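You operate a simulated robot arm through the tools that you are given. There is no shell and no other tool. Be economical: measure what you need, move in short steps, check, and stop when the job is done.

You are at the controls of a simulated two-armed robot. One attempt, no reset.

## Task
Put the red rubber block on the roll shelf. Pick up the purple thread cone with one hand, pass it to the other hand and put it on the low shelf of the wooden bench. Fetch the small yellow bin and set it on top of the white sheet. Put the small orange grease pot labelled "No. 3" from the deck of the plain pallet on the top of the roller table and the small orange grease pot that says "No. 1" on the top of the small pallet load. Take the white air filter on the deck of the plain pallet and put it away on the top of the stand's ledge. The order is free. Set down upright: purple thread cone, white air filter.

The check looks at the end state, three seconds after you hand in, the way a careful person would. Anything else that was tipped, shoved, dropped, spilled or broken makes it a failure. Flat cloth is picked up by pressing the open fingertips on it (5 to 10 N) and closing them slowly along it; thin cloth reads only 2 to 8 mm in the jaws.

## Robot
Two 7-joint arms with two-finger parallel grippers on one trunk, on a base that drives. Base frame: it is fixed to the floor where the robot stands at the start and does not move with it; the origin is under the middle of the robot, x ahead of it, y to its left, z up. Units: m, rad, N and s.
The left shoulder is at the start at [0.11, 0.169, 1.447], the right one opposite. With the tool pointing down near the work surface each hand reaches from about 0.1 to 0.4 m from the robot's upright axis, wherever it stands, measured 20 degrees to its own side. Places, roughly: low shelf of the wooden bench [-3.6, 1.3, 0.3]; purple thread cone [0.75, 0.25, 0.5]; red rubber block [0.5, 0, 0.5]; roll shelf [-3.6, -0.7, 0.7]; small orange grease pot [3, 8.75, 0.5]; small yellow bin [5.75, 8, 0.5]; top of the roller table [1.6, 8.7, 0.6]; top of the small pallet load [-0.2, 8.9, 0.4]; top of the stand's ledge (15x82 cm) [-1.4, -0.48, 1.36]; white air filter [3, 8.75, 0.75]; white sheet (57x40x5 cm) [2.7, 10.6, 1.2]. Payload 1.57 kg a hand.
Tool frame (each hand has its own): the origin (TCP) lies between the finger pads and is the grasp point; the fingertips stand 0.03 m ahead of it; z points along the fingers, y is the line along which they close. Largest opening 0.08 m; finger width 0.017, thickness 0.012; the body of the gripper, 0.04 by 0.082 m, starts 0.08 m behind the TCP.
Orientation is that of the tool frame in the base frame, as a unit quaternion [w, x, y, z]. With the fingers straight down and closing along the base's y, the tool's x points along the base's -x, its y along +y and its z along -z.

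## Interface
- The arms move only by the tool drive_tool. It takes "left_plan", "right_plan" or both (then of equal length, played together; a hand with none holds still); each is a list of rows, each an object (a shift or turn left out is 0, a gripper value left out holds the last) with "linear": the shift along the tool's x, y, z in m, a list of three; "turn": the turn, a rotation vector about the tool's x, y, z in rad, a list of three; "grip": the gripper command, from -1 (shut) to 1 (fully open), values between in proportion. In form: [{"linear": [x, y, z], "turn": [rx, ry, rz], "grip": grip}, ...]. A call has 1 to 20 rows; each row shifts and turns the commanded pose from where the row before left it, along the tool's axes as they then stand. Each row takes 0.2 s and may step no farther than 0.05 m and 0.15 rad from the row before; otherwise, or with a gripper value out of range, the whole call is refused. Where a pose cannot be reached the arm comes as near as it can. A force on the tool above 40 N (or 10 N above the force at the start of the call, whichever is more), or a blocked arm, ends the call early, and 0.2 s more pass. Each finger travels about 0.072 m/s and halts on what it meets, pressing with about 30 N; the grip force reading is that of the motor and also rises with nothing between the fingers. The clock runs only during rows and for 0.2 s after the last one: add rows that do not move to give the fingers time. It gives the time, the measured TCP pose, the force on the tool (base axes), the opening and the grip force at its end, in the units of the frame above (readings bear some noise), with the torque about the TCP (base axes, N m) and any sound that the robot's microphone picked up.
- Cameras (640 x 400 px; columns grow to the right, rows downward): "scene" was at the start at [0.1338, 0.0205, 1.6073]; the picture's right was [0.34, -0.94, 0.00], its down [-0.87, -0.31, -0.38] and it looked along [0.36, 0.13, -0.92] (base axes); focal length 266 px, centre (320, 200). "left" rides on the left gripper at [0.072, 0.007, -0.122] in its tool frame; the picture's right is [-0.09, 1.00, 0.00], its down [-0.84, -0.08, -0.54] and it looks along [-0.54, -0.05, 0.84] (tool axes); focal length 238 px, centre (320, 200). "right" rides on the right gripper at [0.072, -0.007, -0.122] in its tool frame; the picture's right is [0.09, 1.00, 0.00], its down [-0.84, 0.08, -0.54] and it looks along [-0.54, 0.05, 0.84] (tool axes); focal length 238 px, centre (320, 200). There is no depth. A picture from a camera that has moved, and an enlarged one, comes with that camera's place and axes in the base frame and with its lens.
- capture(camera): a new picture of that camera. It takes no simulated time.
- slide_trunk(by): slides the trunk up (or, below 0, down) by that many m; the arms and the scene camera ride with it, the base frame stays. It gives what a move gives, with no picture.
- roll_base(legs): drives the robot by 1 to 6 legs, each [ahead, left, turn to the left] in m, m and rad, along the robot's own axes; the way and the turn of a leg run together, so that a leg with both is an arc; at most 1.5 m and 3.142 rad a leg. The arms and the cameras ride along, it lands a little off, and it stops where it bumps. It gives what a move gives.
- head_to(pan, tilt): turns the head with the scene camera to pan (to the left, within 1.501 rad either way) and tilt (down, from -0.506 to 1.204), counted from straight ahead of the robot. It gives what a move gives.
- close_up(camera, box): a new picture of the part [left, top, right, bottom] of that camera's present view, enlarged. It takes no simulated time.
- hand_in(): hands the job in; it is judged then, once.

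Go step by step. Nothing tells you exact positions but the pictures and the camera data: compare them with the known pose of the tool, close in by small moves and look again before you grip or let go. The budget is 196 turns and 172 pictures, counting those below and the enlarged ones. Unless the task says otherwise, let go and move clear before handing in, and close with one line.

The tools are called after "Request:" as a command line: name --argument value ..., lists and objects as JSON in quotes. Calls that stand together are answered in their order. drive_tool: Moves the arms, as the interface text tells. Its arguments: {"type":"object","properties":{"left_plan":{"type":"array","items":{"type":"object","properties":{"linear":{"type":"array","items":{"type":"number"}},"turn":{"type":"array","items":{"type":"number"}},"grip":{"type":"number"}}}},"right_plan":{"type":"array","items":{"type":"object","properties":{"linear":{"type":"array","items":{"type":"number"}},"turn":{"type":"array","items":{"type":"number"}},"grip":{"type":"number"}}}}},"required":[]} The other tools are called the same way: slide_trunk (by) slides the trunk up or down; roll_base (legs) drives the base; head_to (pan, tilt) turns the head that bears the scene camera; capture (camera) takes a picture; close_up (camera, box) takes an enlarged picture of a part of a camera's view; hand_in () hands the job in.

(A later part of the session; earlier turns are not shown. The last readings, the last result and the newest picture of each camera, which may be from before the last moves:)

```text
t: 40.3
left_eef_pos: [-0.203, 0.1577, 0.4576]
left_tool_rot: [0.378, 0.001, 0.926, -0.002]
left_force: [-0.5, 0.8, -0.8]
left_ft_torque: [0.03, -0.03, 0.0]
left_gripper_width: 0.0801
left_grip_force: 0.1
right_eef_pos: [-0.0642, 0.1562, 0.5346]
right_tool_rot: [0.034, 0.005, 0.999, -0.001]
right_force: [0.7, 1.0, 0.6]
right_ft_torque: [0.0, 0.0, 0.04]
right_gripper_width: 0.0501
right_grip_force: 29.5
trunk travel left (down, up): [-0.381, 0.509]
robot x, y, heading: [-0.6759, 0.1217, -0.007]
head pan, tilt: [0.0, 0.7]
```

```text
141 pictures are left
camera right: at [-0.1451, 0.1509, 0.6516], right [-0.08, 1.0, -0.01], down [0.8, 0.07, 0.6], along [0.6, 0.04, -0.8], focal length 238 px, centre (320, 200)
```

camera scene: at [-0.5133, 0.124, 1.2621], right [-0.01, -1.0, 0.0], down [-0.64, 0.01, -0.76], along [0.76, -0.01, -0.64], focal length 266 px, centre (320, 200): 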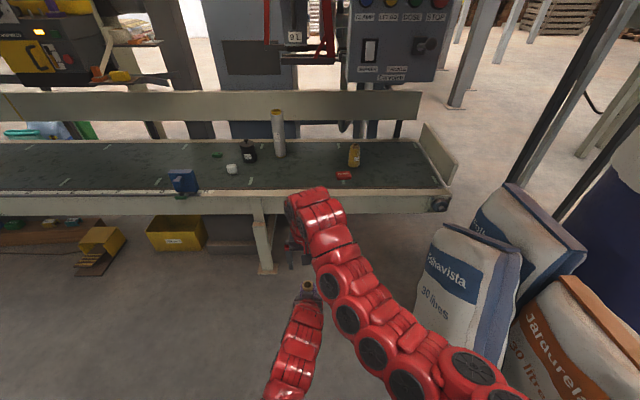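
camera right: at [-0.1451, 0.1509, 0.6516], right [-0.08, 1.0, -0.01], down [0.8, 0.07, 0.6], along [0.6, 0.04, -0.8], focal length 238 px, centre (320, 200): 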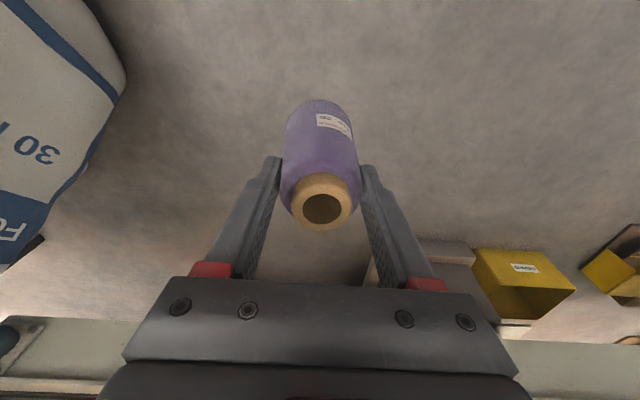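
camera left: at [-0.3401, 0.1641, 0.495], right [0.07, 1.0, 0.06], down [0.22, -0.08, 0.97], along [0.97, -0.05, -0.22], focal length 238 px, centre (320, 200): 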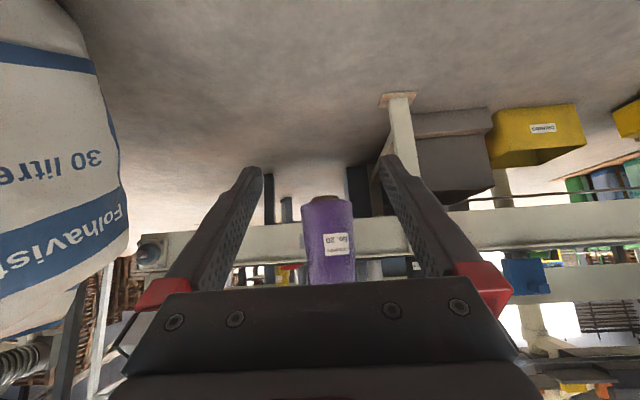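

The handover worked: the right hand holds the cone upright, its base about 0.10 m below the TCP. I'll tuck the right hand to the right side, clear of the sacks and bench, and extend the left for the red block.

Request:
drive_tool --right_plan '[{"linear": [0, -0.045, 0]}, {"linear": [0, -0.045, 0]}, {"linear": [0, -0.045, 0]}, {"linear": [0, -0.045, 0]}, {"linear": [0, -0.045, 0]}, {"linear": [0, -0.045, 0]}, {"linear": [0.045, 0, 0]}, {"linear": [0.045, 0, 0]}, {"linear": [0.045, 0, 0]}]'

Request:
drive_tool --left_plan '[{"linear": [-0.036, -0.012, 0.02]}, {"linear": [-0.036, -0.012, 0.02]}, {"linear": [-0.036, -0.012, 0.02]}, {"linear": [-0.036, -0.012, 0.02]}, {"linear": [-0.036, -0.012, 0.01]}, {"linear": [-0.036, -0.012, 0.01]}, {"linear": [-0.036, -0.012, 0.01]}, {"linear": [-0.036, 0, 0.01]}]'

Request:
capture --camera "scene"

```text
t: 42.3
left_eef_pos: [-0.2017, 0.1562, 0.4584]
left_tool_rot: [0.379, 0.003, 0.925, -0.002]
left_force: [0.1, 0.0, 0.5]
left_ft_torque: [0.01, -0.02, 0.0]
left_gripper_width: 0.0799
left_grip_force: 0.1
right_eef_pos: [-0.2022, -0.1133, 0.5246]
right_tool_rot: [0.035, 0.004, 0.999, -0.002]
right_force: [-0.3, -0.3, -1.2]
right_ft_torque: [0.03, 0.03, -0.02]
right_gripper_width: 0.0499
right_grip_force: 29.5
trunk travel left (down, up): [-0.381, 0.509]
robot x, y, heading: [-0.6796, 0.1271, -0.013]
head pan, tilt: [0.0, 0.7]
```

```text
t: 44.1
left_eef_pos: [0.0875, 0.0683, 0.5724]
left_tool_rot: [0.378, 0.002, 0.926, -0.001]
left_force: [0.9, -0.4, -0.6]
left_ft_torque: [-0.01, 0.02, 0.04]
left_gripper_width: 0.0798
left_grip_force: 0.0
right_eef_pos: [-0.2008, -0.1128, 0.5241]
right_tool_rot: [0.035, 0.004, 0.999, -0.002]
right_force: [0.0, -0.4, -1.4]
right_ft_torque: [-0.01, 0.0, -0.05]
right_gripper_width: 0.0498
right_grip_force: 29.8
trunk travel left (down, up): [-0.381, 0.509]
robot x, y, heading: [-0.676, 0.124, -0.01]
head pan, tilt: [0.0, 0.7]
```

```text
140 pictures are left
camera scene: at [-0.5131, 0.1235, 1.262], right [-0.01, -1.0, 0.0], down [-0.64, 0.01, -0.76], along [0.76, -0.01, -0.64], focal length 266 px, centre (320, 200)
```

scene: 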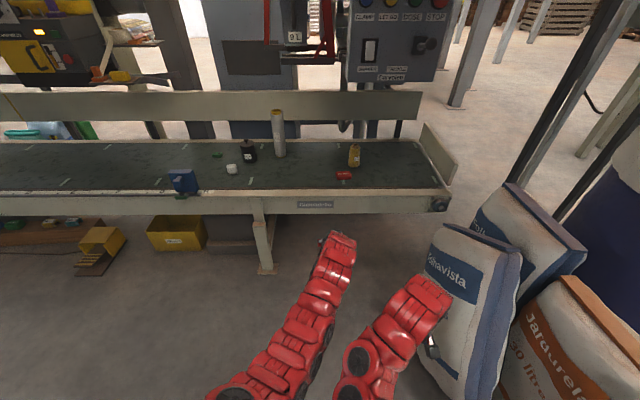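

Both hands are placed. I'll raise the left above the rail, verify, then roll in.

Request:
drive_tool --left_plan '[{"linear": [-0.033, -0.02, -0.03]}, {"linear": [-0.033, -0.02, -0.03]}, {"linear": [0, -0.022, 0]}]'

```text
t: 44.9
left_eef_pos: [0.0902, 0.0065, 0.6644]
left_tool_rot: [0.378, 0.001, 0.926, -0.001]
left_force: [0.6, 0.6, 0.4]
left_ft_torque: [0.0, -0.05, 0.0]
left_gripper_width: 0.0801
left_grip_force: 0.1
right_eef_pos: [-0.2006, -0.112, 0.5252]
right_tool_rot: [0.034, 0.004, 0.999, -0.001]
right_force: [0.3, 0.0, -1.0]
right_ft_torque: [0.0, -0.01, 0.01]
right_gripper_width: 0.0493
right_grip_force: 29.4
trunk travel left (down, up): [-0.381, 0.509]
robot x, y, heading: [-0.6785, 0.1282, -0.015]
head pan, tilt: [0.0, 0.7]
```

Request:
roll_base --legs '[[0.38, 0, 0]]'

Request:
capture --camera "left"

```text
t: 47.3
left_eef_pos: [0.471, 0.0034, 0.6626]
left_tool_rot: [0.378, 0.001, 0.926, -0.001]
left_force: [0.4, 0.4, -0.1]
left_ft_torque: [-0.01, 0.0, 0.04]
left_gripper_width: 0.0795
left_grip_force: 0.1
right_eef_pos: [0.178, -0.1164, 0.5249]
right_tool_rot: [0.034, 0.004, 0.999, -0.002]
right_force: [-0.5, 0.2, -0.8]
right_ft_torque: [-0.02, 0.0, -0.04]
right_gripper_width: 0.0494
right_grip_force: 29.7
trunk travel left (down, up): [-0.381, 0.509]
robot x, y, heading: [-0.2978, 0.122, -0.016]
head pan, tilt: [0.0, 0.7]
```

```text
139 pictures are left
camera left: at [0.3331, 0.0118, 0.7001], right [0.07, 1.0, 0.06], down [0.22, -0.08, 0.97], along [0.97, -0.05, -0.22], focal length 238 px, centre (320, 200)
```

left: 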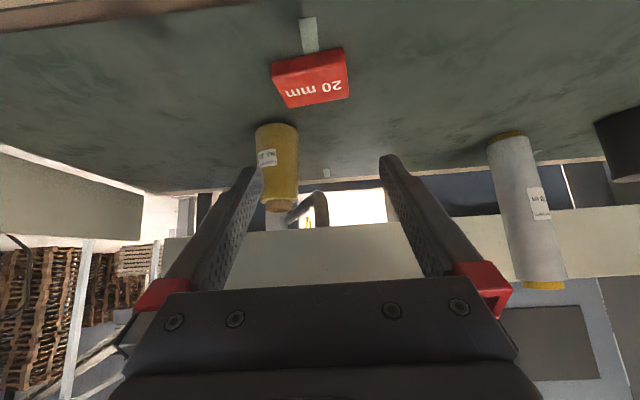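

The block measures roughly 0.045 × 0.066 m, centred near (0.532, 0.001) and yawed about +8°. I'll roll slightly closer and yaw the tool to match.

Request:
roll_base --legs '[[0.08, 0, 0]]'

Request:
drive_tool --left_plan '[{"linear": [0.03, 0, -0.03], "turn": [-0.098, 0, -0.098]}, {"linear": [0.03, 0, -0.03]}, {"linear": [0.025, 0, -0.01]}, {"linear": [0.02, 0, 0.02]}]'

Request:
capture --camera "left"

```text
t: 48.3
left_eef_pos: [0.5504, 0.003, 0.6624]
left_tool_rot: [0.376, 0.001, 0.926, -0.001]
left_force: [0.3, 0.4, -0.9]
left_ft_torque: [0.0, 0.0, -0.01]
left_gripper_width: 0.0798
left_grip_force: 0.0
right_eef_pos: [0.2593, -0.1166, 0.5257]
right_tool_rot: [0.034, 0.005, 0.999, -0.002]
right_force: [0.3, -0.8, -1.4]
right_ft_torque: [0.02, -0.01, 0.0]
right_gripper_width: 0.0491
right_grip_force: 30.0
trunk travel left (down, up): [-0.381, 0.509]
robot x, y, heading: [-0.2177, 0.1222, -0.008]
head pan, tilt: [0.0, 0.7]
```

```text
t: 49.2
left_eef_pos: [0.4905, 0.0851, 0.6752]
left_tool_rot: [0.389, -0.139, 0.909, 0.048]
left_force: [0.3, -0.3, 0.6]
left_ft_torque: [-0.01, -0.02, 0.0]
left_gripper_width: 0.0799
left_grip_force: 0.0
right_eef_pos: [0.2424, -0.1443, 0.5171]
right_tool_rot: [0.01, 0.013, 0.999, -0.044]
right_force: [-0.2, 0.6, -1.8]
right_ft_torque: [-0.02, -0.02, 0.01]
right_gripper_width: 0.0491
right_grip_force: 29.8
trunk travel left (down, up): [-0.381, 0.509]
robot x, y, heading: [-0.2201, 0.1185, -0.01]
head pan, tilt: [0.0, 0.7]
stopped in row 4 (left hand): the arm was blocked; the commanded pose is now the measured one
```

```text
138 pictures are left
camera left: at [0.3558, 0.0528, 0.7082], right [-0.23, 0.97, 0.05], down [0.2, 0.0, 0.98], along [0.95, 0.23, -0.19], focal length 238 px, centre (320, 200)
```

left: 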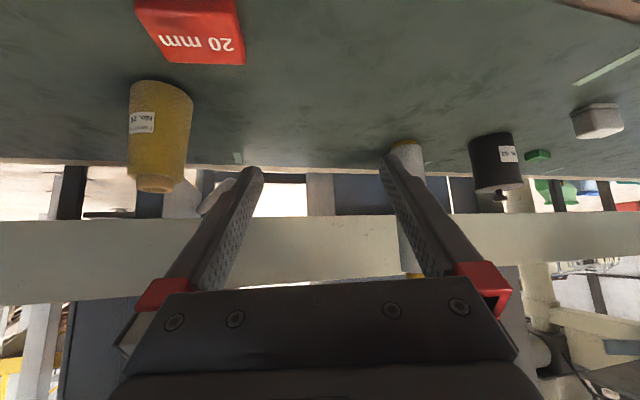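

The left arm is touching the right arm (the right got nudged). I'll look before doing anything else.

Request:
head_to --pan 0.0 --tilt 1.1

Request:
capture --camera "scene"

Request:
capture --camera "right"

```text
t: 50.0
left_eef_pos: [0.4899, 0.0855, 0.6744]
left_tool_rot: [0.388, -0.139, 0.91, 0.048]
left_force: [-0.6, 0.3, 0.1]
left_ft_torque: [0.0, -0.02, -0.02]
left_gripper_width: 0.0803
left_grip_force: 0.0
right_eef_pos: [0.2431, -0.1451, 0.5183]
right_tool_rot: [0.012, 0.013, 0.999, -0.043]
right_force: [0.5, 0.0, -1.4]
right_ft_torque: [0.01, 0.02, 0.01]
right_gripper_width: 0.0492
right_grip_force: 29.4
trunk travel left (down, up): [-0.381, 0.509]
robot x, y, heading: [-0.2195, 0.1216, -0.01]
head pan, tilt: [0.0, 1.1]
```

```text
137 pictures are left
camera scene: at [-0.0753, 0.1197, 1.2322], right [-0.01, -1.0, 0.0], down [-0.89, 0.01, -0.45], along [0.45, 0.0, -0.89], focal length 266 px, centre (320, 200)
```

scene: 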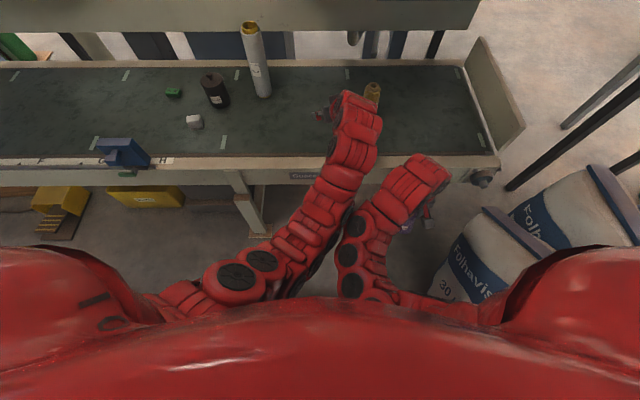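

```text
136 pictures are left
camera right: at [0.1687, -0.1387, 0.6376], right [-0.07, 0.99, -0.09], down [0.83, 0.1, 0.55], along [0.56, -0.04, -0.83], focal length 238 px, centre (320, 200)
```

right: 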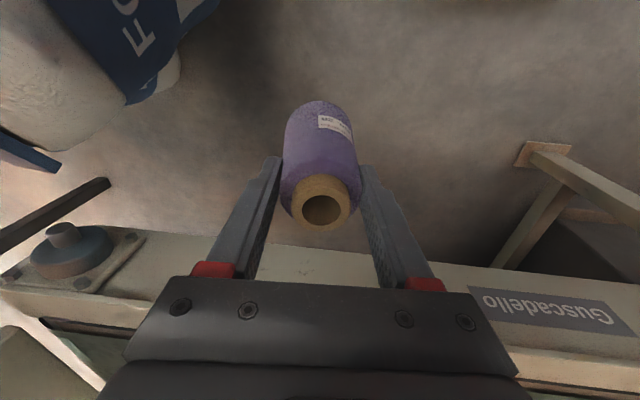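

Left forearm met the right elbow. I'll back the robot up so the left arm works more extended, move the right hand further out/back to where it was, and restore left yaw.

Request:
roll_base --legs '[[-0.08, 0, 0]]'

Request:
drive_tool --left_plan '[{"linear": [-0.03, 0, 0.03], "turn": [0.05, 0, 0.05]}, {"linear": [-0.03, -0.02, 0.03], "turn": [0.06, 0, 0.06]}, {"linear": [-0.02, -0.03, 0.02]}, {"linear": [0, -0.03, 0]}]'

Request:
capture --camera "scene"

Request:
capture --camera "left"

```text
t: 51.1
left_eef_pos: [0.4107, 0.0856, 0.6771]
left_tool_rot: [0.39, -0.14, 0.909, 0.048]
left_force: [-0.1, -0.1, -0.3]
left_ft_torque: [0.06, 0.02, 0.0]
left_gripper_width: 0.0801
left_grip_force: 0.0
right_eef_pos: [0.1649, -0.1432, 0.5184]
right_tool_rot: [0.011, 0.012, 0.999, -0.043]
right_force: [-0.1, -0.6, -0.5]
right_ft_torque: [0.02, 0.0, -0.02]
right_gripper_width: 0.0491
right_grip_force: 30.1
trunk travel left (down, up): [-0.381, 0.509]
robot x, y, heading: [-0.2969, 0.121, -0.006]
head pan, tilt: [0.0, 1.1]
```

```text
t: 52.1
left_eef_pos: [0.534, 0.0334, 0.6769]
left_tool_rot: [0.392, -0.068, 0.917, 0.021]
left_force: [0.1, -0.3, -0.8]
left_ft_torque: [-0.02, 0.02, 0.01]
left_gripper_width: 0.08
left_grip_force: 0.0
right_eef_pos: [0.1648, -0.1434, 0.5177]
right_tool_rot: [0.012, 0.011, 0.999, -0.042]
right_force: [-0.1, -1.4, -1.7]
right_ft_torque: [0.02, 0.0, -0.01]
right_gripper_width: 0.0491
right_grip_force: 29.9
trunk travel left (down, up): [-0.381, 0.509]
robot x, y, heading: [-0.2968, 0.1268, -0.003]
head pan, tilt: [0.0, 1.1]
```

```text
135 pictures are left
camera scene: at [-0.1539, 0.12, 1.2321], right [-0.01, -1.0, 0.0], down [-0.89, 0.01, -0.45], along [0.45, 0.0, -0.89], focal length 266 px, centre (320, 200)
```

scene: 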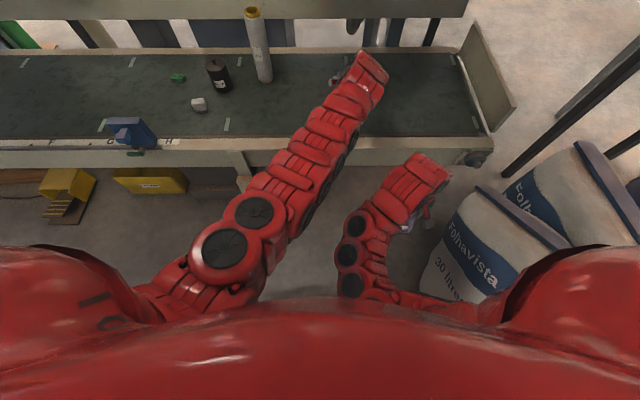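

```text
134 pictures are left
camera left: at [0.3954, 0.0209, 0.7101], right [-0.08, 1.0, 0.05], down [0.2, -0.03, 0.98], along [0.98, 0.09, -0.19], focal length 238 px, centre (320, 200)
```

left: 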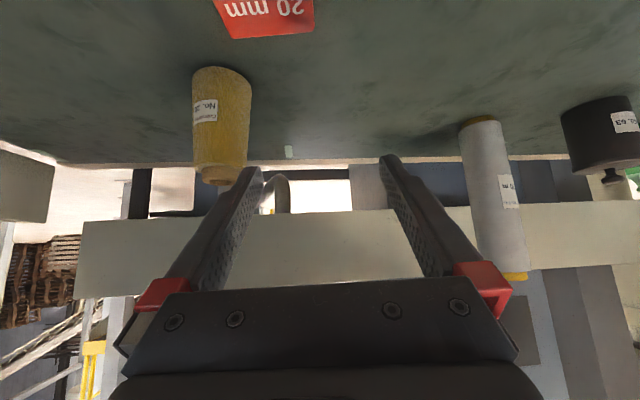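

The left arm is free now. I'll lower toward the block in small steps.

Request:
drive_tool --left_plan '[{"linear": [0.032, -0.016, 0.018]}, {"linear": [0.032, -0.016, 0.018]}]'

Request:
capture --camera "left"

```text
t: 52.7
left_eef_pos: [0.513, 0.0056, 0.6232]
left_tool_rot: [0.393, -0.068, 0.917, 0.018]
left_force: [0.1, 0.3, -0.2]
left_ft_torque: [0.01, 0.0, -0.01]
left_gripper_width: 0.0799
left_grip_force: 0.0
left hand out of reach, approached as far as the arm can: row 1, 2
right_eef_pos: [0.1655, -0.1434, 0.5172]
right_tool_rot: [0.012, 0.014, 0.999, -0.043]
right_force: [0.5, 0.0, -1.2]
right_ft_torque: [-0.03, -0.03, 0.0]
right_gripper_width: 0.0489
right_grip_force: 29.9
trunk travel left (down, up): [-0.381, 0.509]
robot x, y, heading: [-0.3007, 0.1198, -0.01]
head pan, tilt: [0.0, 1.1]
```

```text
133 pictures are left
camera left: at [0.3746, -0.0065, 0.6558], right [-0.08, 1.0, 0.05], down [0.19, -0.03, 0.98], along [0.98, 0.08, -0.19], focal length 238 px, centre (320, 200)
```

left: 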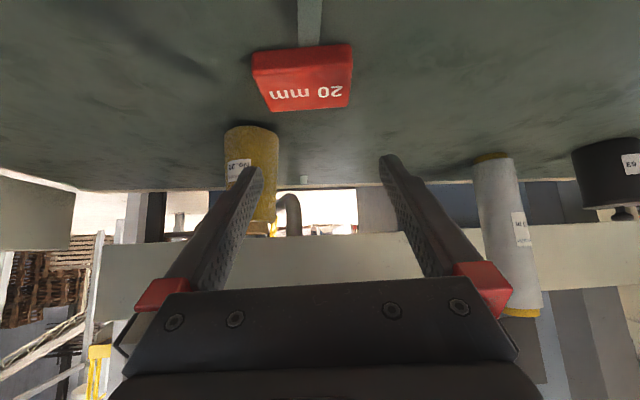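

Reach limit is vertical, so I'll lower the trunk 5 cm, roll forward 2 cm, and re-check alignment.

Request:
slide_trunk --by -0.05

Request:
roll_base --legs '[[0.02, 0, 0]]'

Request:
drive_tool --left_plan '[{"linear": [0.011, -0.005, -0.011]}]'

Request:
capture --camera "left"

```text
t: 53.6
left_eef_pos: [0.5126, 0.0069, 0.5748]
left_tool_rot: [0.393, -0.068, 0.917, 0.019]
left_force: [-0.1, 0.2, -0.2]
left_ft_torque: [-0.01, -0.02, 0.01]
left_gripper_width: 0.0799
left_grip_force: 0.2
right_eef_pos: [0.1638, -0.1437, 0.467]
right_tool_rot: [0.012, 0.013, 0.999, -0.043]
right_force: [-0.5, -0.2, -1.1]
right_ft_torque: [0.03, 0.05, 0.04]
right_gripper_width: 0.049
right_grip_force: 29.8
trunk travel left (down, up): [-0.331, 0.559]
robot x, y, heading: [-0.2964, 0.1228, -0.008]
head pan, tilt: [0.0, 1.1]
```

```text
t: 54.4
left_eef_pos: [0.5338, 0.0055, 0.5732]
left_tool_rot: [0.392, -0.069, 0.917, 0.019]
left_force: [0.6, -0.2, 0.6]
left_ft_torque: [-0.01, -0.01, 0.0]
left_gripper_width: 0.0802
left_grip_force: 0.1
right_eef_pos: [0.1862, -0.1436, 0.4676]
right_tool_rot: [0.011, 0.012, 0.999, -0.044]
right_force: [0.3, 0.4, -1.3]
right_ft_torque: [0.0, 0.02, -0.02]
right_gripper_width: 0.0491
right_grip_force: 30.2
trunk travel left (down, up): [-0.331, 0.559]
robot x, y, heading: [-0.279, 0.1199, -0.007]
head pan, tilt: [0.0, 1.1]
```

```text
t: 54.8
left_eef_pos: [0.5184, -0.0003, 0.5729]
left_tool_rot: [0.393, -0.069, 0.917, 0.019]
left_force: [-0.1, -0.5, -0.8]
left_ft_torque: [-0.02, 0.03, -0.04]
left_gripper_width: 0.0799
left_grip_force: 0.1
right_eef_pos: [0.1848, -0.1432, 0.4668]
right_tool_rot: [0.011, 0.012, 0.999, -0.043]
right_force: [0.6, 0.6, -1.0]
right_ft_torque: [0.0, 0.0, 0.01]
right_gripper_width: 0.0488
right_grip_force: 30.4
trunk travel left (down, up): [-0.331, 0.559]
robot x, y, heading: [-0.278, 0.1238, -0.012]
head pan, tilt: [0.0, 1.1]
```

```text
132 pictures are left
camera left: at [0.3802, -0.0131, 0.6065], right [-0.08, 1.0, 0.05], down [0.19, -0.03, 0.98], along [0.98, 0.09, -0.19], focal length 238 px, centre (320, 200)
```

left: 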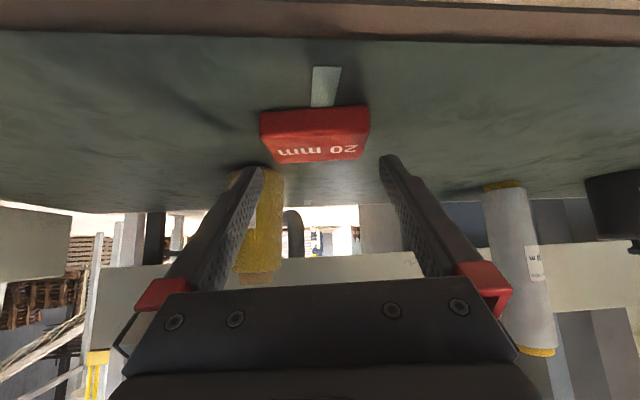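

The block is between the fingers with a few mm margin each side. I'll lower 2 cm and check contact.

Request:
drive_tool --left_plan '[{"linear": [0.007, -0.001, 0.007]}, {"linear": [0.007, -0.001, 0.007]}]'

Request:
capture --camera "left"

```text
t: 55.4
left_eef_pos: [0.5183, -0.0054, 0.5535]
left_tool_rot: [0.393, -0.068, 0.917, 0.019]
left_force: [0.3, 0.3, 0.5]
left_ft_torque: [-0.01, 0.02, 0.03]
left_gripper_width: 0.0801
left_grip_force: 0.0
right_eef_pos: [0.186, -0.1437, 0.4675]
right_tool_rot: [0.011, 0.012, 0.999, -0.043]
right_force: [0.9, 0.3, -1.8]
right_ft_torque: [-0.02, 0.05, 0.01]
right_gripper_width: 0.049
right_grip_force: 29.9
trunk travel left (down, up): [-0.331, 0.559]
robot x, y, heading: [-0.2757, 0.1195, -0.007]
head pan, tilt: [0.0, 1.1]
```

```text
131 pictures are left
camera left: at [0.3805, -0.0162, 0.5866], right [-0.08, 1.0, 0.05], down [0.19, -0.03, 0.98], along [0.98, 0.08, -0.19], focal length 238 px, centre (320, 200)
```

left: 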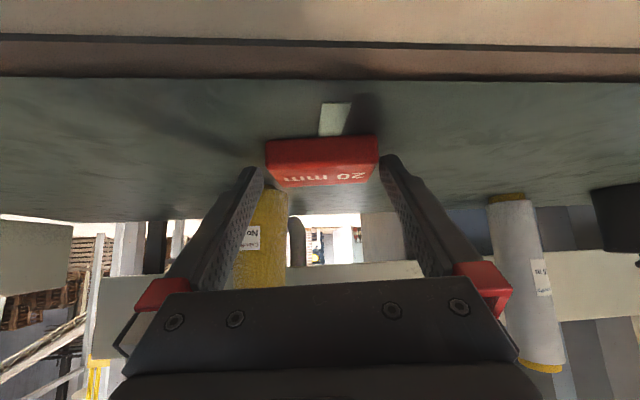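

Centred. I'll lower 4 mm more and close.

Request:
drive_tool --left_plan '[{"linear": [0.003, 0, 0.003]}, {"grip": 0.7}, {"grip": 0.5}, {"grip": -1}, {"grip": -1}]'

Request:
capture --camera "left"

```text
t: 56.6
left_eef_pos: [0.5189, -0.004, 0.5491]
left_tool_rot: [0.394, -0.067, 0.917, 0.019]
left_force: [-0.5, -0.1, 0.2]
left_ft_torque: [0.01, 0.03, -0.03]
left_gripper_width: 0.0695
left_grip_force: 29.8
right_eef_pos: [0.1853, -0.1432, 0.4675]
right_tool_rot: [0.012, 0.013, 0.999, -0.043]
right_force: [-0.4, 0.6, -1.3]
right_ft_torque: [-0.01, -0.02, 0.03]
right_gripper_width: 0.0491
right_grip_force: 29.9
trunk travel left (down, up): [-0.331, 0.559]
robot x, y, heading: [-0.275, 0.1217, -0.013]
head pan, tilt: [0.0, 1.1]
```

```text
130 pictures are left
camera left: at [0.3808, -0.0159, 0.582], right [-0.08, 1.0, 0.05], down [0.19, -0.03, 0.98], along [0.98, 0.08, -0.19], focal length 238 px, centre (320, 200)
```

left: 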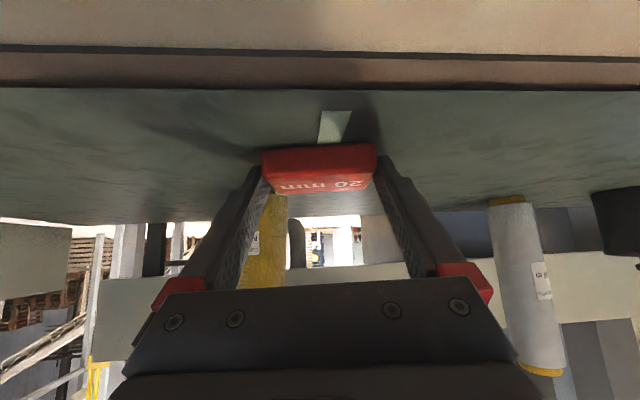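

Gripped at 0.0695 m. I'll lift, then back out.

Request:
drive_tool --left_plan '[{"linear": [-0.01, 0, -0.01], "grip": -1}, {"linear": [-0.025, 0, -0.025]}, {"linear": [-0.025, 0, -0.025]}]'

Request:
roll_base --legs '[[-0.4, 0.05, 0]]'

Request:
capture --camera "left"

```text
t: 57.4
left_eef_pos: [0.515, -0.0028, 0.6359]
left_tool_rot: [0.393, -0.068, 0.917, 0.02]
left_force: [-0.4, -0.4, -0.7]
left_ft_torque: [0.02, 0.0, 0.01]
left_gripper_width: 0.0693
left_grip_force: 30.1
right_eef_pos: [0.1852, -0.1442, 0.4673]
right_tool_rot: [0.012, 0.012, 0.999, -0.043]
right_force: [-0.1, 0.2, -2.4]
right_ft_torque: [0.02, -0.01, -0.03]
right_gripper_width: 0.0489
right_grip_force: 30.3
trunk travel left (down, up): [-0.331, 0.559]
robot x, y, heading: [-0.2768, 0.1188, -0.005]
head pan, tilt: [0.0, 1.1]
```

```text
t: 59.9
left_eef_pos: [0.1265, 0.051, 0.6363]
left_tool_rot: [0.393, -0.07, 0.917, 0.019]
left_force: [-0.1, -0.8, -1.0]
left_ft_torque: [-0.02, 0.01, 0.01]
left_gripper_width: 0.0693
left_grip_force: 29.7
right_eef_pos: [-0.2042, -0.0897, 0.4673]
right_tool_rot: [0.011, 0.011, 0.999, -0.043]
right_force: [0.8, -0.1, -1.3]
right_ft_torque: [-0.02, 0.01, -0.02]
right_gripper_width: 0.0488
right_grip_force: 29.7
trunk travel left (down, up): [-0.331, 0.559]
robot x, y, heading: [-0.6681, 0.1708, -0.006]
head pan, tilt: [0.0, 1.1]
```

```text
129 pictures are left
camera left: at [-0.0123, 0.0399, 0.6679], right [-0.08, 1.0, 0.05], down [0.19, -0.03, 0.98], along [0.98, 0.09, -0.19], focal length 238 px, centre (320, 200)
```

left: 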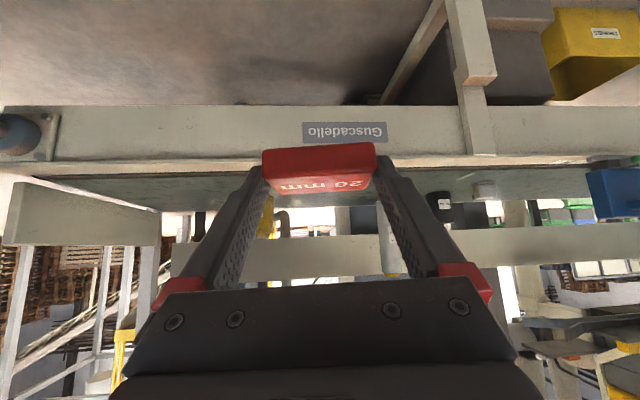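

Both items are held. I'll retract the left hand and look around before turning toward the shelves behind me.

Request:
drive_tool --left_plan '[{"linear": [0.033, 0.01, -0.025]}, {"linear": [0.033, 0.01, -0.025]}, {"linear": [0.033, 0.01, -0.025]}, {"linear": [0.033, 0.01, -0.025]}, {"linear": [0.03, 0.01, -0.025]}]'

Request:
head_to --pan 1.5 --tilt 0.4

Request:
capture --camera "scene"

Request:
head_to --pan -1.5 --tilt 0.4

Request:
capture --camera "scene"

```text
t: 61.2
left_eef_pos: [-0.0405, 0.1626, 0.608]
left_tool_rot: [0.395, -0.148, 0.905, 0.059]
left_force: [-0.3, -1.0, -1.3]
left_ft_torque: [-0.01, 0.05, 0.04]
left_gripper_width: 0.0689
left_grip_force: 30.0
right_eef_pos: [-0.2141, -0.1177, 0.4698]
right_tool_rot: [0.0, 0.025, 0.997, -0.079]
right_force: [-0.3, 0.1, -0.9]
right_ft_torque: [0.04, 0.0, -0.02]
right_gripper_width: 0.049
right_grip_force: 29.9
trunk travel left (down, up): [-0.331, 0.559]
robot x, y, heading: [-0.6691, 0.1742, -0.006]
head pan, tilt: [0.0, 1.1]
stopped in row 5 (left hand): the arm was blocked; the commanded pose is now the measured one
```

```text
t: 62.8
left_eef_pos: [-0.0405, 0.1638, 0.6071]
left_tool_rot: [0.395, -0.149, 0.905, 0.059]
left_force: [0.0, -0.2, -0.9]
left_ft_torque: [-0.07, 0.02, -0.01]
left_gripper_width: 0.0692
left_grip_force: 29.8
right_eef_pos: [-0.2138, -0.1184, 0.4688]
right_tool_rot: [0.002, 0.024, 0.997, -0.079]
right_force: [1.7, -0.8, -1.2]
right_ft_torque: [0.03, 0.04, 0.02]
right_gripper_width: 0.049
right_grip_force: 30.1
trunk travel left (down, up): [-0.331, 0.559]
robot x, y, heading: [-0.6707, 0.1747, -0.006]
head pan, tilt: [1.499, 0.4]
```

```text
128 pictures are left
camera scene: at [-0.5804, 0.2665, 1.239], right [1.0, -0.08, 0.0], down [-0.03, -0.39, -0.92], along [0.07, 0.92, -0.39], focal length 266 px, centre (320, 200)
```

scene: 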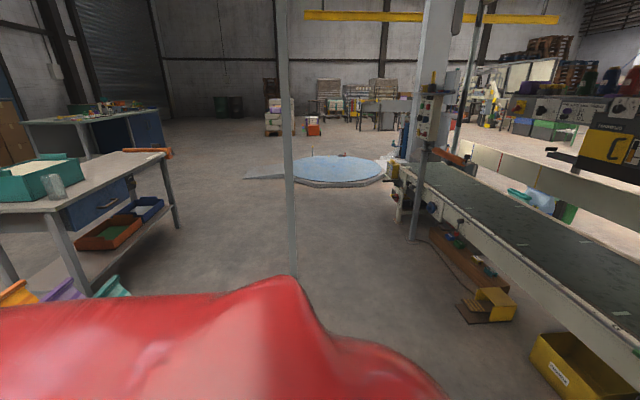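

```text
t: 65.4
left_eef_pos: [-0.0399, 0.1636, 0.6068]
left_tool_rot: [0.394, -0.149, 0.905, 0.058]
left_force: [-0.1, -0.2, -0.5]
left_ft_torque: [-0.02, 0.03, -0.02]
left_gripper_width: 0.0691
left_grip_force: 30.1
right_eef_pos: [-0.2138, -0.1172, 0.4687]
right_tool_rot: [0.002, 0.023, 0.997, -0.078]
right_force: [-0.1, 0.3, -1.6]
right_ft_torque: [-0.05, -0.03, 0.0]
right_gripper_width: 0.049
right_grip_force: 29.9
trunk travel left (down, up): [-0.331, 0.559]
robot x, y, heading: [-0.6683, 0.1741, -0.005]
head pan, tilt: [-1.499, 0.4]
```

```text
127 pictures are left
camera scene: at [-0.5815, 0.0817, 1.239], right [-1.0, -0.07, 0.0], down [-0.03, 0.39, -0.92], along [0.06, -0.92, -0.39], focal length 266 px, centre (320, 200)
```

scene: 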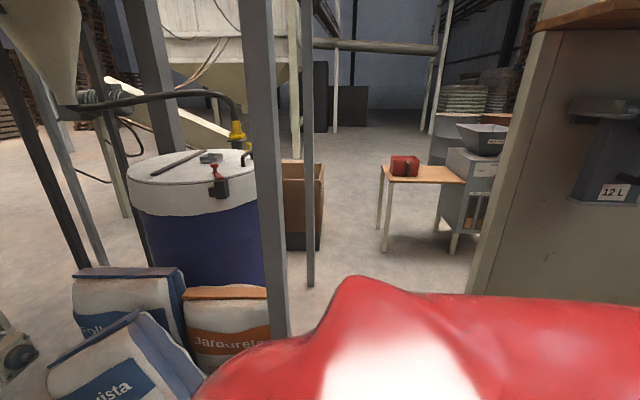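

Arms brushed again, so I'll spread the left hand outward. The floor to my left is free; I'll strafe left, turn left 90° and look toward -x.

Request:
drive_tool --left_plan '[{"linear": [0, 0.04, 0], "turn": [0.08, 0, 0.08]}, {"linear": [0, 0.04, 0], "turn": [0.03, 0, 0.03]}, {"linear": [0, 0.03, 0]}]'

Request:
roll_base --legs '[[0, 0.25, 0], [0, 0, 1.571]]'

Request:
head_to --pan 1.2 --tilt 0.35

Request:
capture --camera "scene"

```text
t: 66.2
left_eef_pos: [-0.0667, 0.2666, 0.6065]
left_tool_rot: [0.399, -0.074, 0.914, 0.028]
left_force: [-0.2, -0.3, -1.4]
left_ft_torque: [-0.01, -0.02, 0.0]
left_gripper_width: 0.0693
left_grip_force: 30.0
right_eef_pos: [-0.214, -0.1172, 0.4697]
right_tool_rot: [0.001, 0.024, 0.997, -0.08]
right_force: [-0.4, -0.3, -1.5]
right_ft_torque: [0.02, 0.04, 0.03]
right_gripper_width: 0.049
right_grip_force: 30.0
trunk travel left (down, up): [-0.331, 0.559]
robot x, y, heading: [-0.6622, 0.1745, -0.001]
head pan, tilt: [-1.499, 0.4]
```

```text
t: 71.8
left_eef_pos: [-0.7384, 1.0259, 0.6062]
left_tool_rot: [-0.266, 0.69, -0.604, -0.298]
left_force: [-1.0, 1.1, -0.9]
left_ft_torque: [-0.05, 0.02, 0.0]
left_gripper_width: 0.0692
left_grip_force: 29.8
right_eef_pos: [-0.3606, 0.8667, 0.4685]
right_tool_rot: [0.055, -0.676, 0.733, -0.055]
right_force: [-0.6, -0.2, -2.2]
right_ft_torque: [-0.03, 0.05, 0.01]
right_gripper_width: 0.049
right_grip_force: 30.2
trunk travel left (down, up): [-0.331, 0.559]
robot x, y, heading: [-0.6664, 0.4231, 1.531]
head pan, tilt: [-1.499, 0.4]
```

```text
t: 74.2
left_eef_pos: [-0.7391, 1.0254, 0.6063]
left_tool_rot: [-0.266, 0.69, -0.604, -0.298]
left_force: [0.2, -0.1, -0.5]
left_ft_torque: [0.0, 0.05, 0.04]
left_gripper_width: 0.0691
left_grip_force: 29.8
right_eef_pos: [-0.3597, 0.866, 0.4685]
right_tool_rot: [0.056, -0.676, 0.733, -0.055]
right_force: [0.4, 0.0, -0.9]
right_ft_torque: [0.0, 0.06, 0.0]
right_gripper_width: 0.0487
right_grip_force: 30.1
trunk travel left (down, up): [-0.331, 0.559]
robot x, y, heading: [-0.6695, 0.423, 1.528]
head pan, tilt: [1.201, 0.351]
```

```text
126 pictures are left
camera scene: at [-0.7485, 0.5404, 1.2435], right [0.4, 0.92, 0.0], down [0.32, -0.14, -0.94], along [-0.86, 0.37, -0.34], focal length 266 px, centre (320, 200)
```

scene: 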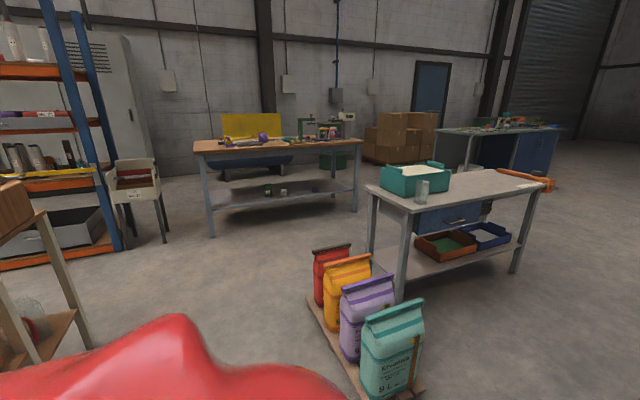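

The wooden bench is ahead at x≈-3.3…-3.9, y 0.5–2.1, the rack with rolls is left of it, and sacks on a pallet stand at y≈1.0–1.5. A corridor at y≈0.42 is open, so I'll turn to face -x and drive 1.4 m.

Request:
roll_base --legs '[[0, 0, 1.61], [1.4, 0, 0]]'

Request:
head_to --pan 0.0 --tilt 0.4

Request:
capture --camera "scene"

Request:
head_to --pan 0.7 --tilt 0.4

Request:
capture --camera "scene"

```text
t: 85.0
left_eef_pos: [-2.6414, 0.3624, 0.6069]
left_tool_rot: [0.024, 0.914, 0.066, -0.399]
left_force: [0.0, 0.2, -0.3]
left_ft_torque: [0.05, -0.03, 0.01]
left_gripper_width: 0.0692
left_grip_force: 29.8
right_eef_pos: [-2.4878, 0.7437, 0.4695]
right_tool_rot: [-0.078, 0.996, -0.034, -0.001]
right_force: [1.0, 0.6, -1.0]
right_ft_torque: [0.02, 0.02, 0.0]
right_gripper_width: 0.0488
right_grip_force: 30.0
trunk travel left (down, up): [-0.331, 0.559]
robot x, y, heading: [-2.0374, 0.443, 3.115]
head pan, tilt: [1.201, 0.351]
```

```text
t: 86.3
left_eef_pos: [-2.6399, 0.3612, 0.6067]
left_tool_rot: [0.025, 0.914, 0.067, -0.398]
left_force: [-0.2, -0.2, -0.7]
left_ft_torque: [-0.01, -0.03, 0.0]
left_gripper_width: 0.0689
left_grip_force: 29.8
right_eef_pos: [-2.4876, 0.744, 0.4687]
right_tool_rot: [-0.078, 0.996, -0.033, -0.001]
right_force: [-1.0, 0.1, -1.0]
right_ft_torque: [0.0, 0.01, -0.03]
right_gripper_width: 0.0489
right_grip_force: 29.8
trunk travel left (down, up): [-0.331, 0.559]
robot x, y, heading: [-2.0382, 0.4419, 3.116]
head pan, tilt: [0.0, 0.4]
```

```text
125 pictures are left
camera scene: at [-2.2118, 0.4493, 1.239], right [0.02, 1.0, 0.0], down [0.39, -0.01, -0.92], along [-0.92, 0.02, -0.39], focal length 266 px, centre (320, 200)
```

scene: 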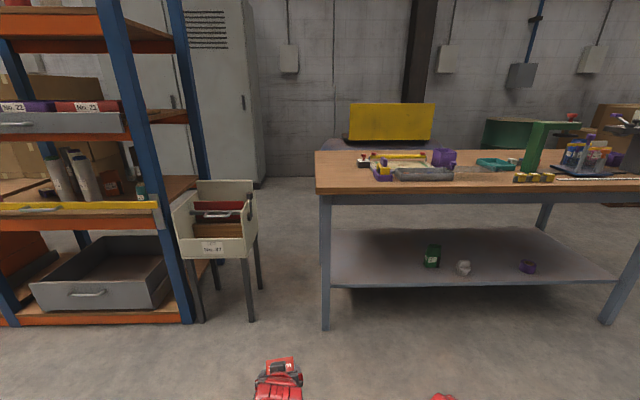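

```text
t: 87.4
left_eef_pos: [-2.6414, 0.3628, 0.6065]
left_tool_rot: [0.025, 0.914, 0.067, -0.399]
left_force: [-0.2, 0.6, 0.1]
left_ft_torque: [0.01, 0.01, -0.03]
left_gripper_width: 0.069
left_grip_force: 30.2
right_eef_pos: [-2.4869, 0.7435, 0.4692]
right_tool_rot: [-0.078, 0.996, -0.034, -0.001]
right_force: [0.6, 0.0, -2.9]
right_ft_torque: [0.0, 0.0, -0.01]
right_gripper_width: 0.0487
right_grip_force: 30.6
trunk travel left (down, up): [-0.331, 0.559]
robot x, y, heading: [-2.0385, 0.4453, 3.122]
head pan, tilt: [0.7, 0.4]
```

```text
124 pictures are left
camera scene: at [-2.1916, 0.3892, 1.239], right [-0.62, 0.78, 0.0], down [0.3, 0.24, -0.92], along [-0.72, -0.57, -0.39], focal length 266 px, centre (320, 200)
```

scene: 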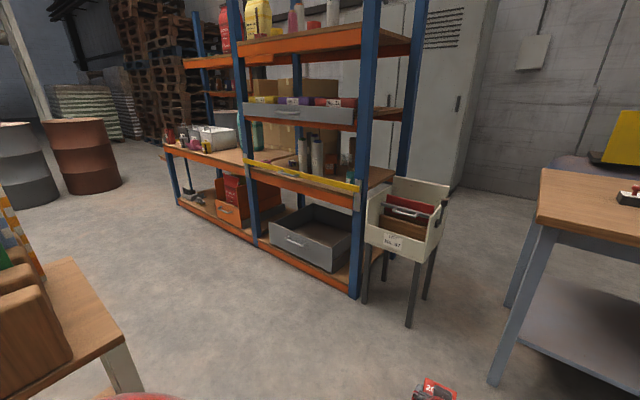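

I see the bench's low shelf (z≈0.3, front edge x≈-3.27, free space at y≈0.65–1.0) and the rolls on the yellow-edged rack shelf at z≈0.7. The cone goes first. I'll tuck the left hand low and outside, and straighten the right tool so that the cone is plumb.

Request:
drive_tool --left_plan '[{"linear": [0.031, 0.029, -0.004]}, {"linear": [0.031, 0.029, -0.004]}, {"linear": [0.031, 0.029, -0.004]}, {"linear": [0.031, 0.029, -0.004]}, {"linear": [0.031, 0.029, -0.004]}, {"linear": [0.031, 0.029, -0.004]}, {"linear": [0.031, 0.029, -0.004]}]' --right_plan '[{"turn": [-0.078, -0.034, 0]}, {"turn": [-0.078, -0.034, 0]}, {"linear": [-0.04, 0, 0]}, {"linear": [-0.04, 0, 0]}, {"linear": [-0.04, 0, -0.01]}, {"linear": [-0.03, 0, -0.02]}, {"linear": [-0.02, 0, -0.02]}]'

Request:
capture --camera "right"

```text
t: 89.0
left_eef_pos: [-2.6065, 0.3271, 0.5666]
left_tool_rot: [0.027, 0.912, 0.066, -0.403]
left_force: [0.3, 1.1, -2.5]
left_ft_torque: [-0.08, 0.11, 0.06]
left_gripper_width: 0.0689
left_grip_force: 30.0
left hand out of reach, approached as far as the arm can: row 2, 3, 4, 5, 6, 7
right_eef_pos: [-2.6537, 0.7538, 0.5319]
right_tool_rot: [-0.002, 0.999, -0.031, -0.039]
right_force: [0.2, -0.3, -1.1]
right_ft_torque: [-0.01, -0.04, -0.02]
right_gripper_width: 0.0489
right_grip_force: 30.2
trunk travel left (down, up): [-0.331, 0.559]
robot x, y, heading: [-2.0376, 0.4409, 3.119]
head pan, tilt: [0.7, 0.4]
```

```text
123 pictures are left
camera right: at [-2.5727, 0.7549, 0.6483], right [0.03, -1.0, -0.01], down [-0.8, -0.03, 0.6], along [-0.6, -0.01, -0.8], focal length 238 px, centre (320, 200)
```

right: 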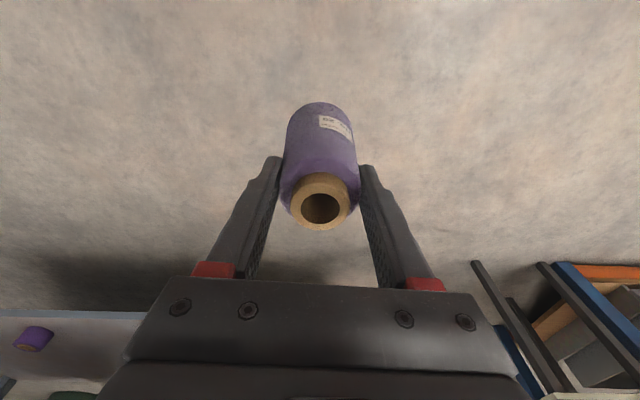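

The cone is plumb again. Moving the left: down first, then outward and back.

Request:
drive_tool --left_plan '[{"linear": [0.03, 0, 0.03]}, {"linear": [0.03, 0, 0.03]}, {"linear": [0.03, 0, 0.03]}, {"linear": [0.01, 0.045, 0]}, {"linear": [0.01, 0.045, 0]}, {"linear": [0.01, 0.045, 0]}, {"linear": [0.01, 0.045, 0]}, {"linear": [0.03, 0, -0.02]}, {"linear": [0.03, 0, -0.02]}, {"linear": [0.03, 0, -0.02]}]'

```text
t: 91.2
left_eef_pos: [-2.4527, 0.1693, 0.3791]
left_tool_rot: [0.025, 0.915, 0.068, -0.396]
left_force: [-0.1, 0.1, -0.4]
left_ft_torque: [0.0, -0.03, -0.02]
left_gripper_width: 0.069
left_grip_force: 30.6
right_eef_pos: [-2.6552, 0.7518, 0.5281]
right_tool_rot: [-0.002, 0.999, -0.031, -0.035]
right_force: [0.1, -0.4, -2.3]
right_ft_torque: [0.02, -0.01, -0.01]
right_gripper_width: 0.049
right_grip_force: 30.2
trunk travel left (down, up): [-0.331, 0.559]
robot x, y, heading: [-2.0399, 0.4398, 3.118]
head pan, tilt: [0.7, 0.4]
```

Now roll to just before the bench and lower the trunk.

Request:
roll_base --legs '[[0.5, -0.06, 0.025]]'

Request:
slide_trunk --by -0.08

Request:
head_to --pan -0.4 --tilt 0.6

Request:
capture --camera "scene"

Request:
capture --camera "right"

```text
t: 94.2
left_eef_pos: [-2.9425, 0.2257, 0.3801]
left_tool_rot: [0.03, 0.915, 0.08, -0.395]
left_force: [0.4, 0.8, -0.5]
left_ft_torque: [0.01, -0.01, 0.01]
left_gripper_width: 0.0692
left_grip_force: 30.4
right_eef_pos: [-3.1628, 0.8013, 0.5291]
right_tool_rot: [-0.003, 0.999, -0.016, -0.034]
right_force: [0.6, -1.2, -0.6]
right_ft_torque: [0.02, -0.02, 0.01]
right_gripper_width: 0.0488
right_grip_force: 30.1
trunk travel left (down, up): [-0.331, 0.559]
robot x, y, heading: [-2.538, 0.5106, -3.14]
head pan, tilt: [0.7, 0.4]
```

```text
t: 95.3
left_eef_pos: [-2.9424, 0.2246, 0.3005]
left_tool_rot: [0.03, 0.914, 0.08, -0.395]
left_force: [1.2, 0.5, -1.5]
left_ft_torque: [-0.02, -0.04, 0.05]
left_gripper_width: 0.0693
left_grip_force: 29.7
right_eef_pos: [-3.162, 0.8015, 0.4475]
right_tool_rot: [-0.003, 0.999, -0.016, -0.035]
right_force: [-0.5, -0.7, -1.4]
right_ft_torque: [-0.02, 0.0, -0.01]
right_gripper_width: 0.0489
right_grip_force: 30.2
trunk travel left (down, up): [-0.251, 0.639]
robot x, y, heading: [-2.5336, 0.51, -3.137]
head pan, tilt: [0.7, 0.4]
```

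```text
t: 96.7
left_eef_pos: [-2.9413, 0.2243, 0.3004]
left_tool_rot: [0.031, 0.914, 0.08, -0.396]
left_force: [0.9, -0.4, -1.5]
left_ft_torque: [-0.03, -0.01, -0.02]
left_gripper_width: 0.0689
left_grip_force: 30.4
right_eef_pos: [-3.1629, 0.8016, 0.4494]
right_tool_rot: [-0.003, 0.999, -0.016, -0.034]
right_force: [0.6, -0.3, -1.0]
right_ft_torque: [0.0, -0.02, 0.01]
right_gripper_width: 0.0487
right_grip_force: 30.1
trunk travel left (down, up): [-0.251, 0.639]
robot x, y, heading: [-2.5409, 0.5135, -3.137]
head pan, tilt: [-0.4, 0.6]
```

```text
122 pictures are left
camera scene: at [-2.7047, 0.5432, 1.1393], right [0.39, 0.92, 0.0], down [0.53, -0.22, -0.82], along [-0.76, 0.32, -0.57], focal length 266 px, centre (320, 200)
```

scene: 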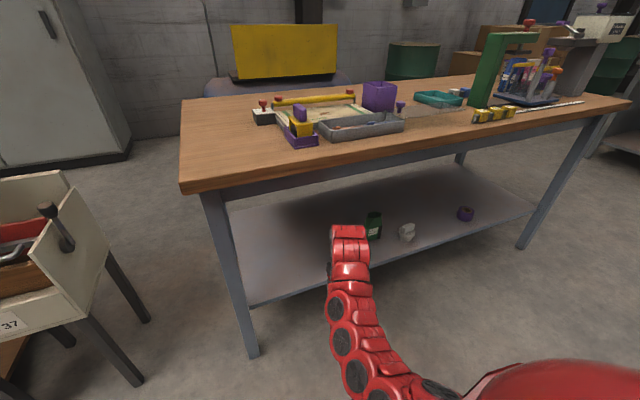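

```text
121 pictures are left
camera right: at [-3.0818, 0.8052, 0.5645], right [0.06, -1.0, -0.01], down [-0.8, -0.05, 0.6], along [-0.6, -0.03, -0.8], focal length 238 px, centre (320, 200)
```

right: 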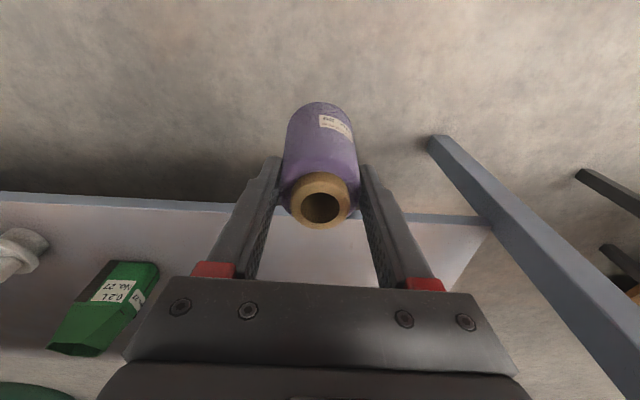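

The shelf's front edge is at x≈-3.30, z≈0.30, and the apron bottom at about 0.74. I'll lower 3 cm more and roll 0.21 m forward, so the cone is about 8 cm inside the edge.

Request:
slide_trunk --by -0.025

Request:
roll_base --legs '[[0.21, 0, 0]]'

Request:
capture --camera "right"

Request:
capture --camera "scene"

```text
t: 97.4
left_eef_pos: [-2.9404, 0.2256, 0.273]
left_tool_rot: [0.031, 0.915, 0.08, -0.394]
left_force: [-0.9, 0.1, -0.1]
left_ft_torque: [0.03, -0.01, 0.0]
left_gripper_width: 0.0693
left_grip_force: 30.0
right_eef_pos: [-3.1618, 0.8014, 0.4234]
right_tool_rot: [-0.001, 0.999, -0.017, -0.034]
right_force: [-0.6, 0.5, -1.9]
right_ft_torque: [-0.01, 0.01, -0.02]
right_gripper_width: 0.0488
right_grip_force: 30.1
trunk travel left (down, up): [-0.226, 0.664]
robot x, y, heading: [-2.5363, 0.509, -3.137]
head pan, tilt: [-0.4, 0.6]
```

```text
t: 99.0
left_eef_pos: [-3.1511, 0.227, 0.2753]
left_tool_rot: [0.031, 0.915, 0.079, -0.395]
left_force: [-0.2, 0.0, -0.8]
left_ft_torque: [0.03, -0.05, -0.01]
left_gripper_width: 0.0691
left_grip_force: 29.4
right_eef_pos: [-3.3697, 0.8026, 0.4226]
right_tool_rot: [-0.002, 0.999, -0.017, -0.034]
right_force: [-0.3, 0.2, -0.6]
right_ft_torque: [-0.01, -0.02, 0.0]
right_gripper_width: 0.0487
right_grip_force: 30.5
trunk travel left (down, up): [-0.226, 0.664]
robot x, y, heading: [-2.7439, 0.5099, -3.141]
head pan, tilt: [-0.4, 0.6]
```

```text
120 pictures are left
camera right: at [-3.2891, 0.8068, 0.5395], right [0.06, -1.0, -0.01], down [-0.8, -0.05, 0.6], along [-0.6, -0.03, -0.8], focal length 238 px, centre (320, 200)
```

right: 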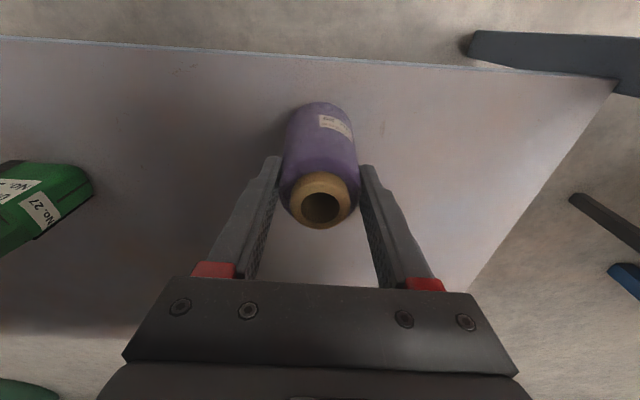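

```text
119 pictures are left
camera scene: at [-2.9132, 0.5436, 1.1144], right [0.39, 0.92, 0.0], down [0.53, -0.22, -0.82], along [-0.76, 0.32, -0.57], focal length 266 px, centre (320, 200)
```

scene: 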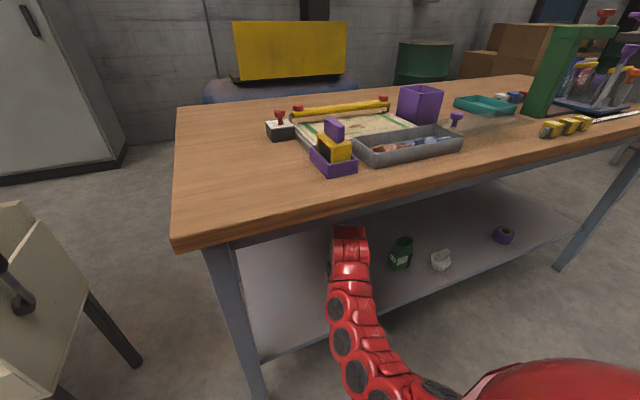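

I'll move 3 cm deeper and lower in small steps until contact.

Request:
drive_tool --right_plan '[{"linear": [-0.03, 0, 0.0]}, {"linear": [0, 0, 0.01]}, {"linear": [0, 0, 0.006]}, {}]'

Request:
capture --camera "right"

```text
t: 100.0
left_eef_pos: [-3.1519, 0.2245, 0.2752]
left_tool_rot: [0.03, 0.915, 0.078, -0.396]
left_force: [0.0, 0.0, -0.6]
left_ft_torque: [-0.03, -0.01, 0.0]
left_gripper_width: 0.0692
left_grip_force: 29.4
right_eef_pos: [-3.3996, 0.8041, 0.4085]
right_tool_rot: [-0.003, 0.999, -0.017, -0.033]
right_force: [0.7, 0.0, -1.4]
right_ft_torque: [-0.01, -0.02, 0.0]
right_gripper_width: 0.0486
right_grip_force: 29.9
trunk travel left (down, up): [-0.226, 0.664]
robot x, y, heading: [-2.7408, 0.5083, -3.138]
head pan, tilt: [-0.4, 0.6]
```

```text
118 pictures are left
camera right: at [-3.3195, 0.8073, 0.5261], right [0.06, -1.0, -0.01], down [-0.8, -0.05, 0.6], along [-0.6, -0.03, -0.8], focal length 238 px, centre (320, 200)
```

right: 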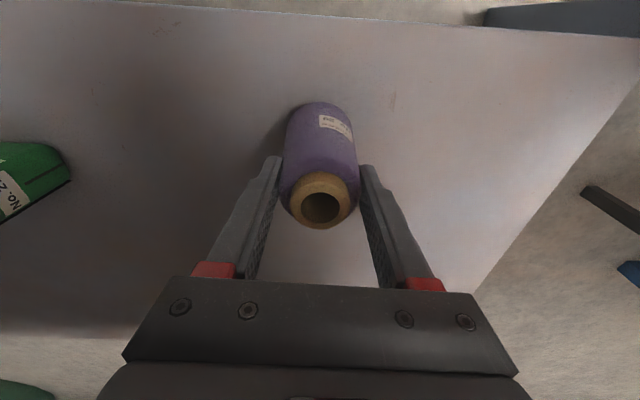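

Still free; continuing down in 4 mm steps, watching the force.

Request:
drive_tool --right_plan '[{"linear": [0, 0, 0.004]}, {"linear": [0, 0, 0.004]}, {"linear": [0, 0, 0.004]}]'

```text
t: 100.8
left_eef_pos: [-3.1522, 0.2263, 0.2764]
left_tool_rot: [0.029, 0.914, 0.08, -0.398]
left_force: [0.4, -0.5, -0.7]
left_ft_torque: [0.04, 0.0, -0.01]
left_gripper_width: 0.0692
left_grip_force: 30.1
right_eef_pos: [-3.4028, 0.805, 0.4011]
right_tool_rot: [-0.003, 0.999, -0.017, -0.037]
right_force: [2.6, -2.9, 32.1]
right_ft_torque: [-0.48, -0.71, 0.04]
right_gripper_width: 0.0491
right_grip_force: 30.0
trunk travel left (down, up): [-0.226, 0.664]
robot x, y, heading: [-2.7454, 0.511, -3.142]
head pan, tilt: [-0.4, 0.6]
```

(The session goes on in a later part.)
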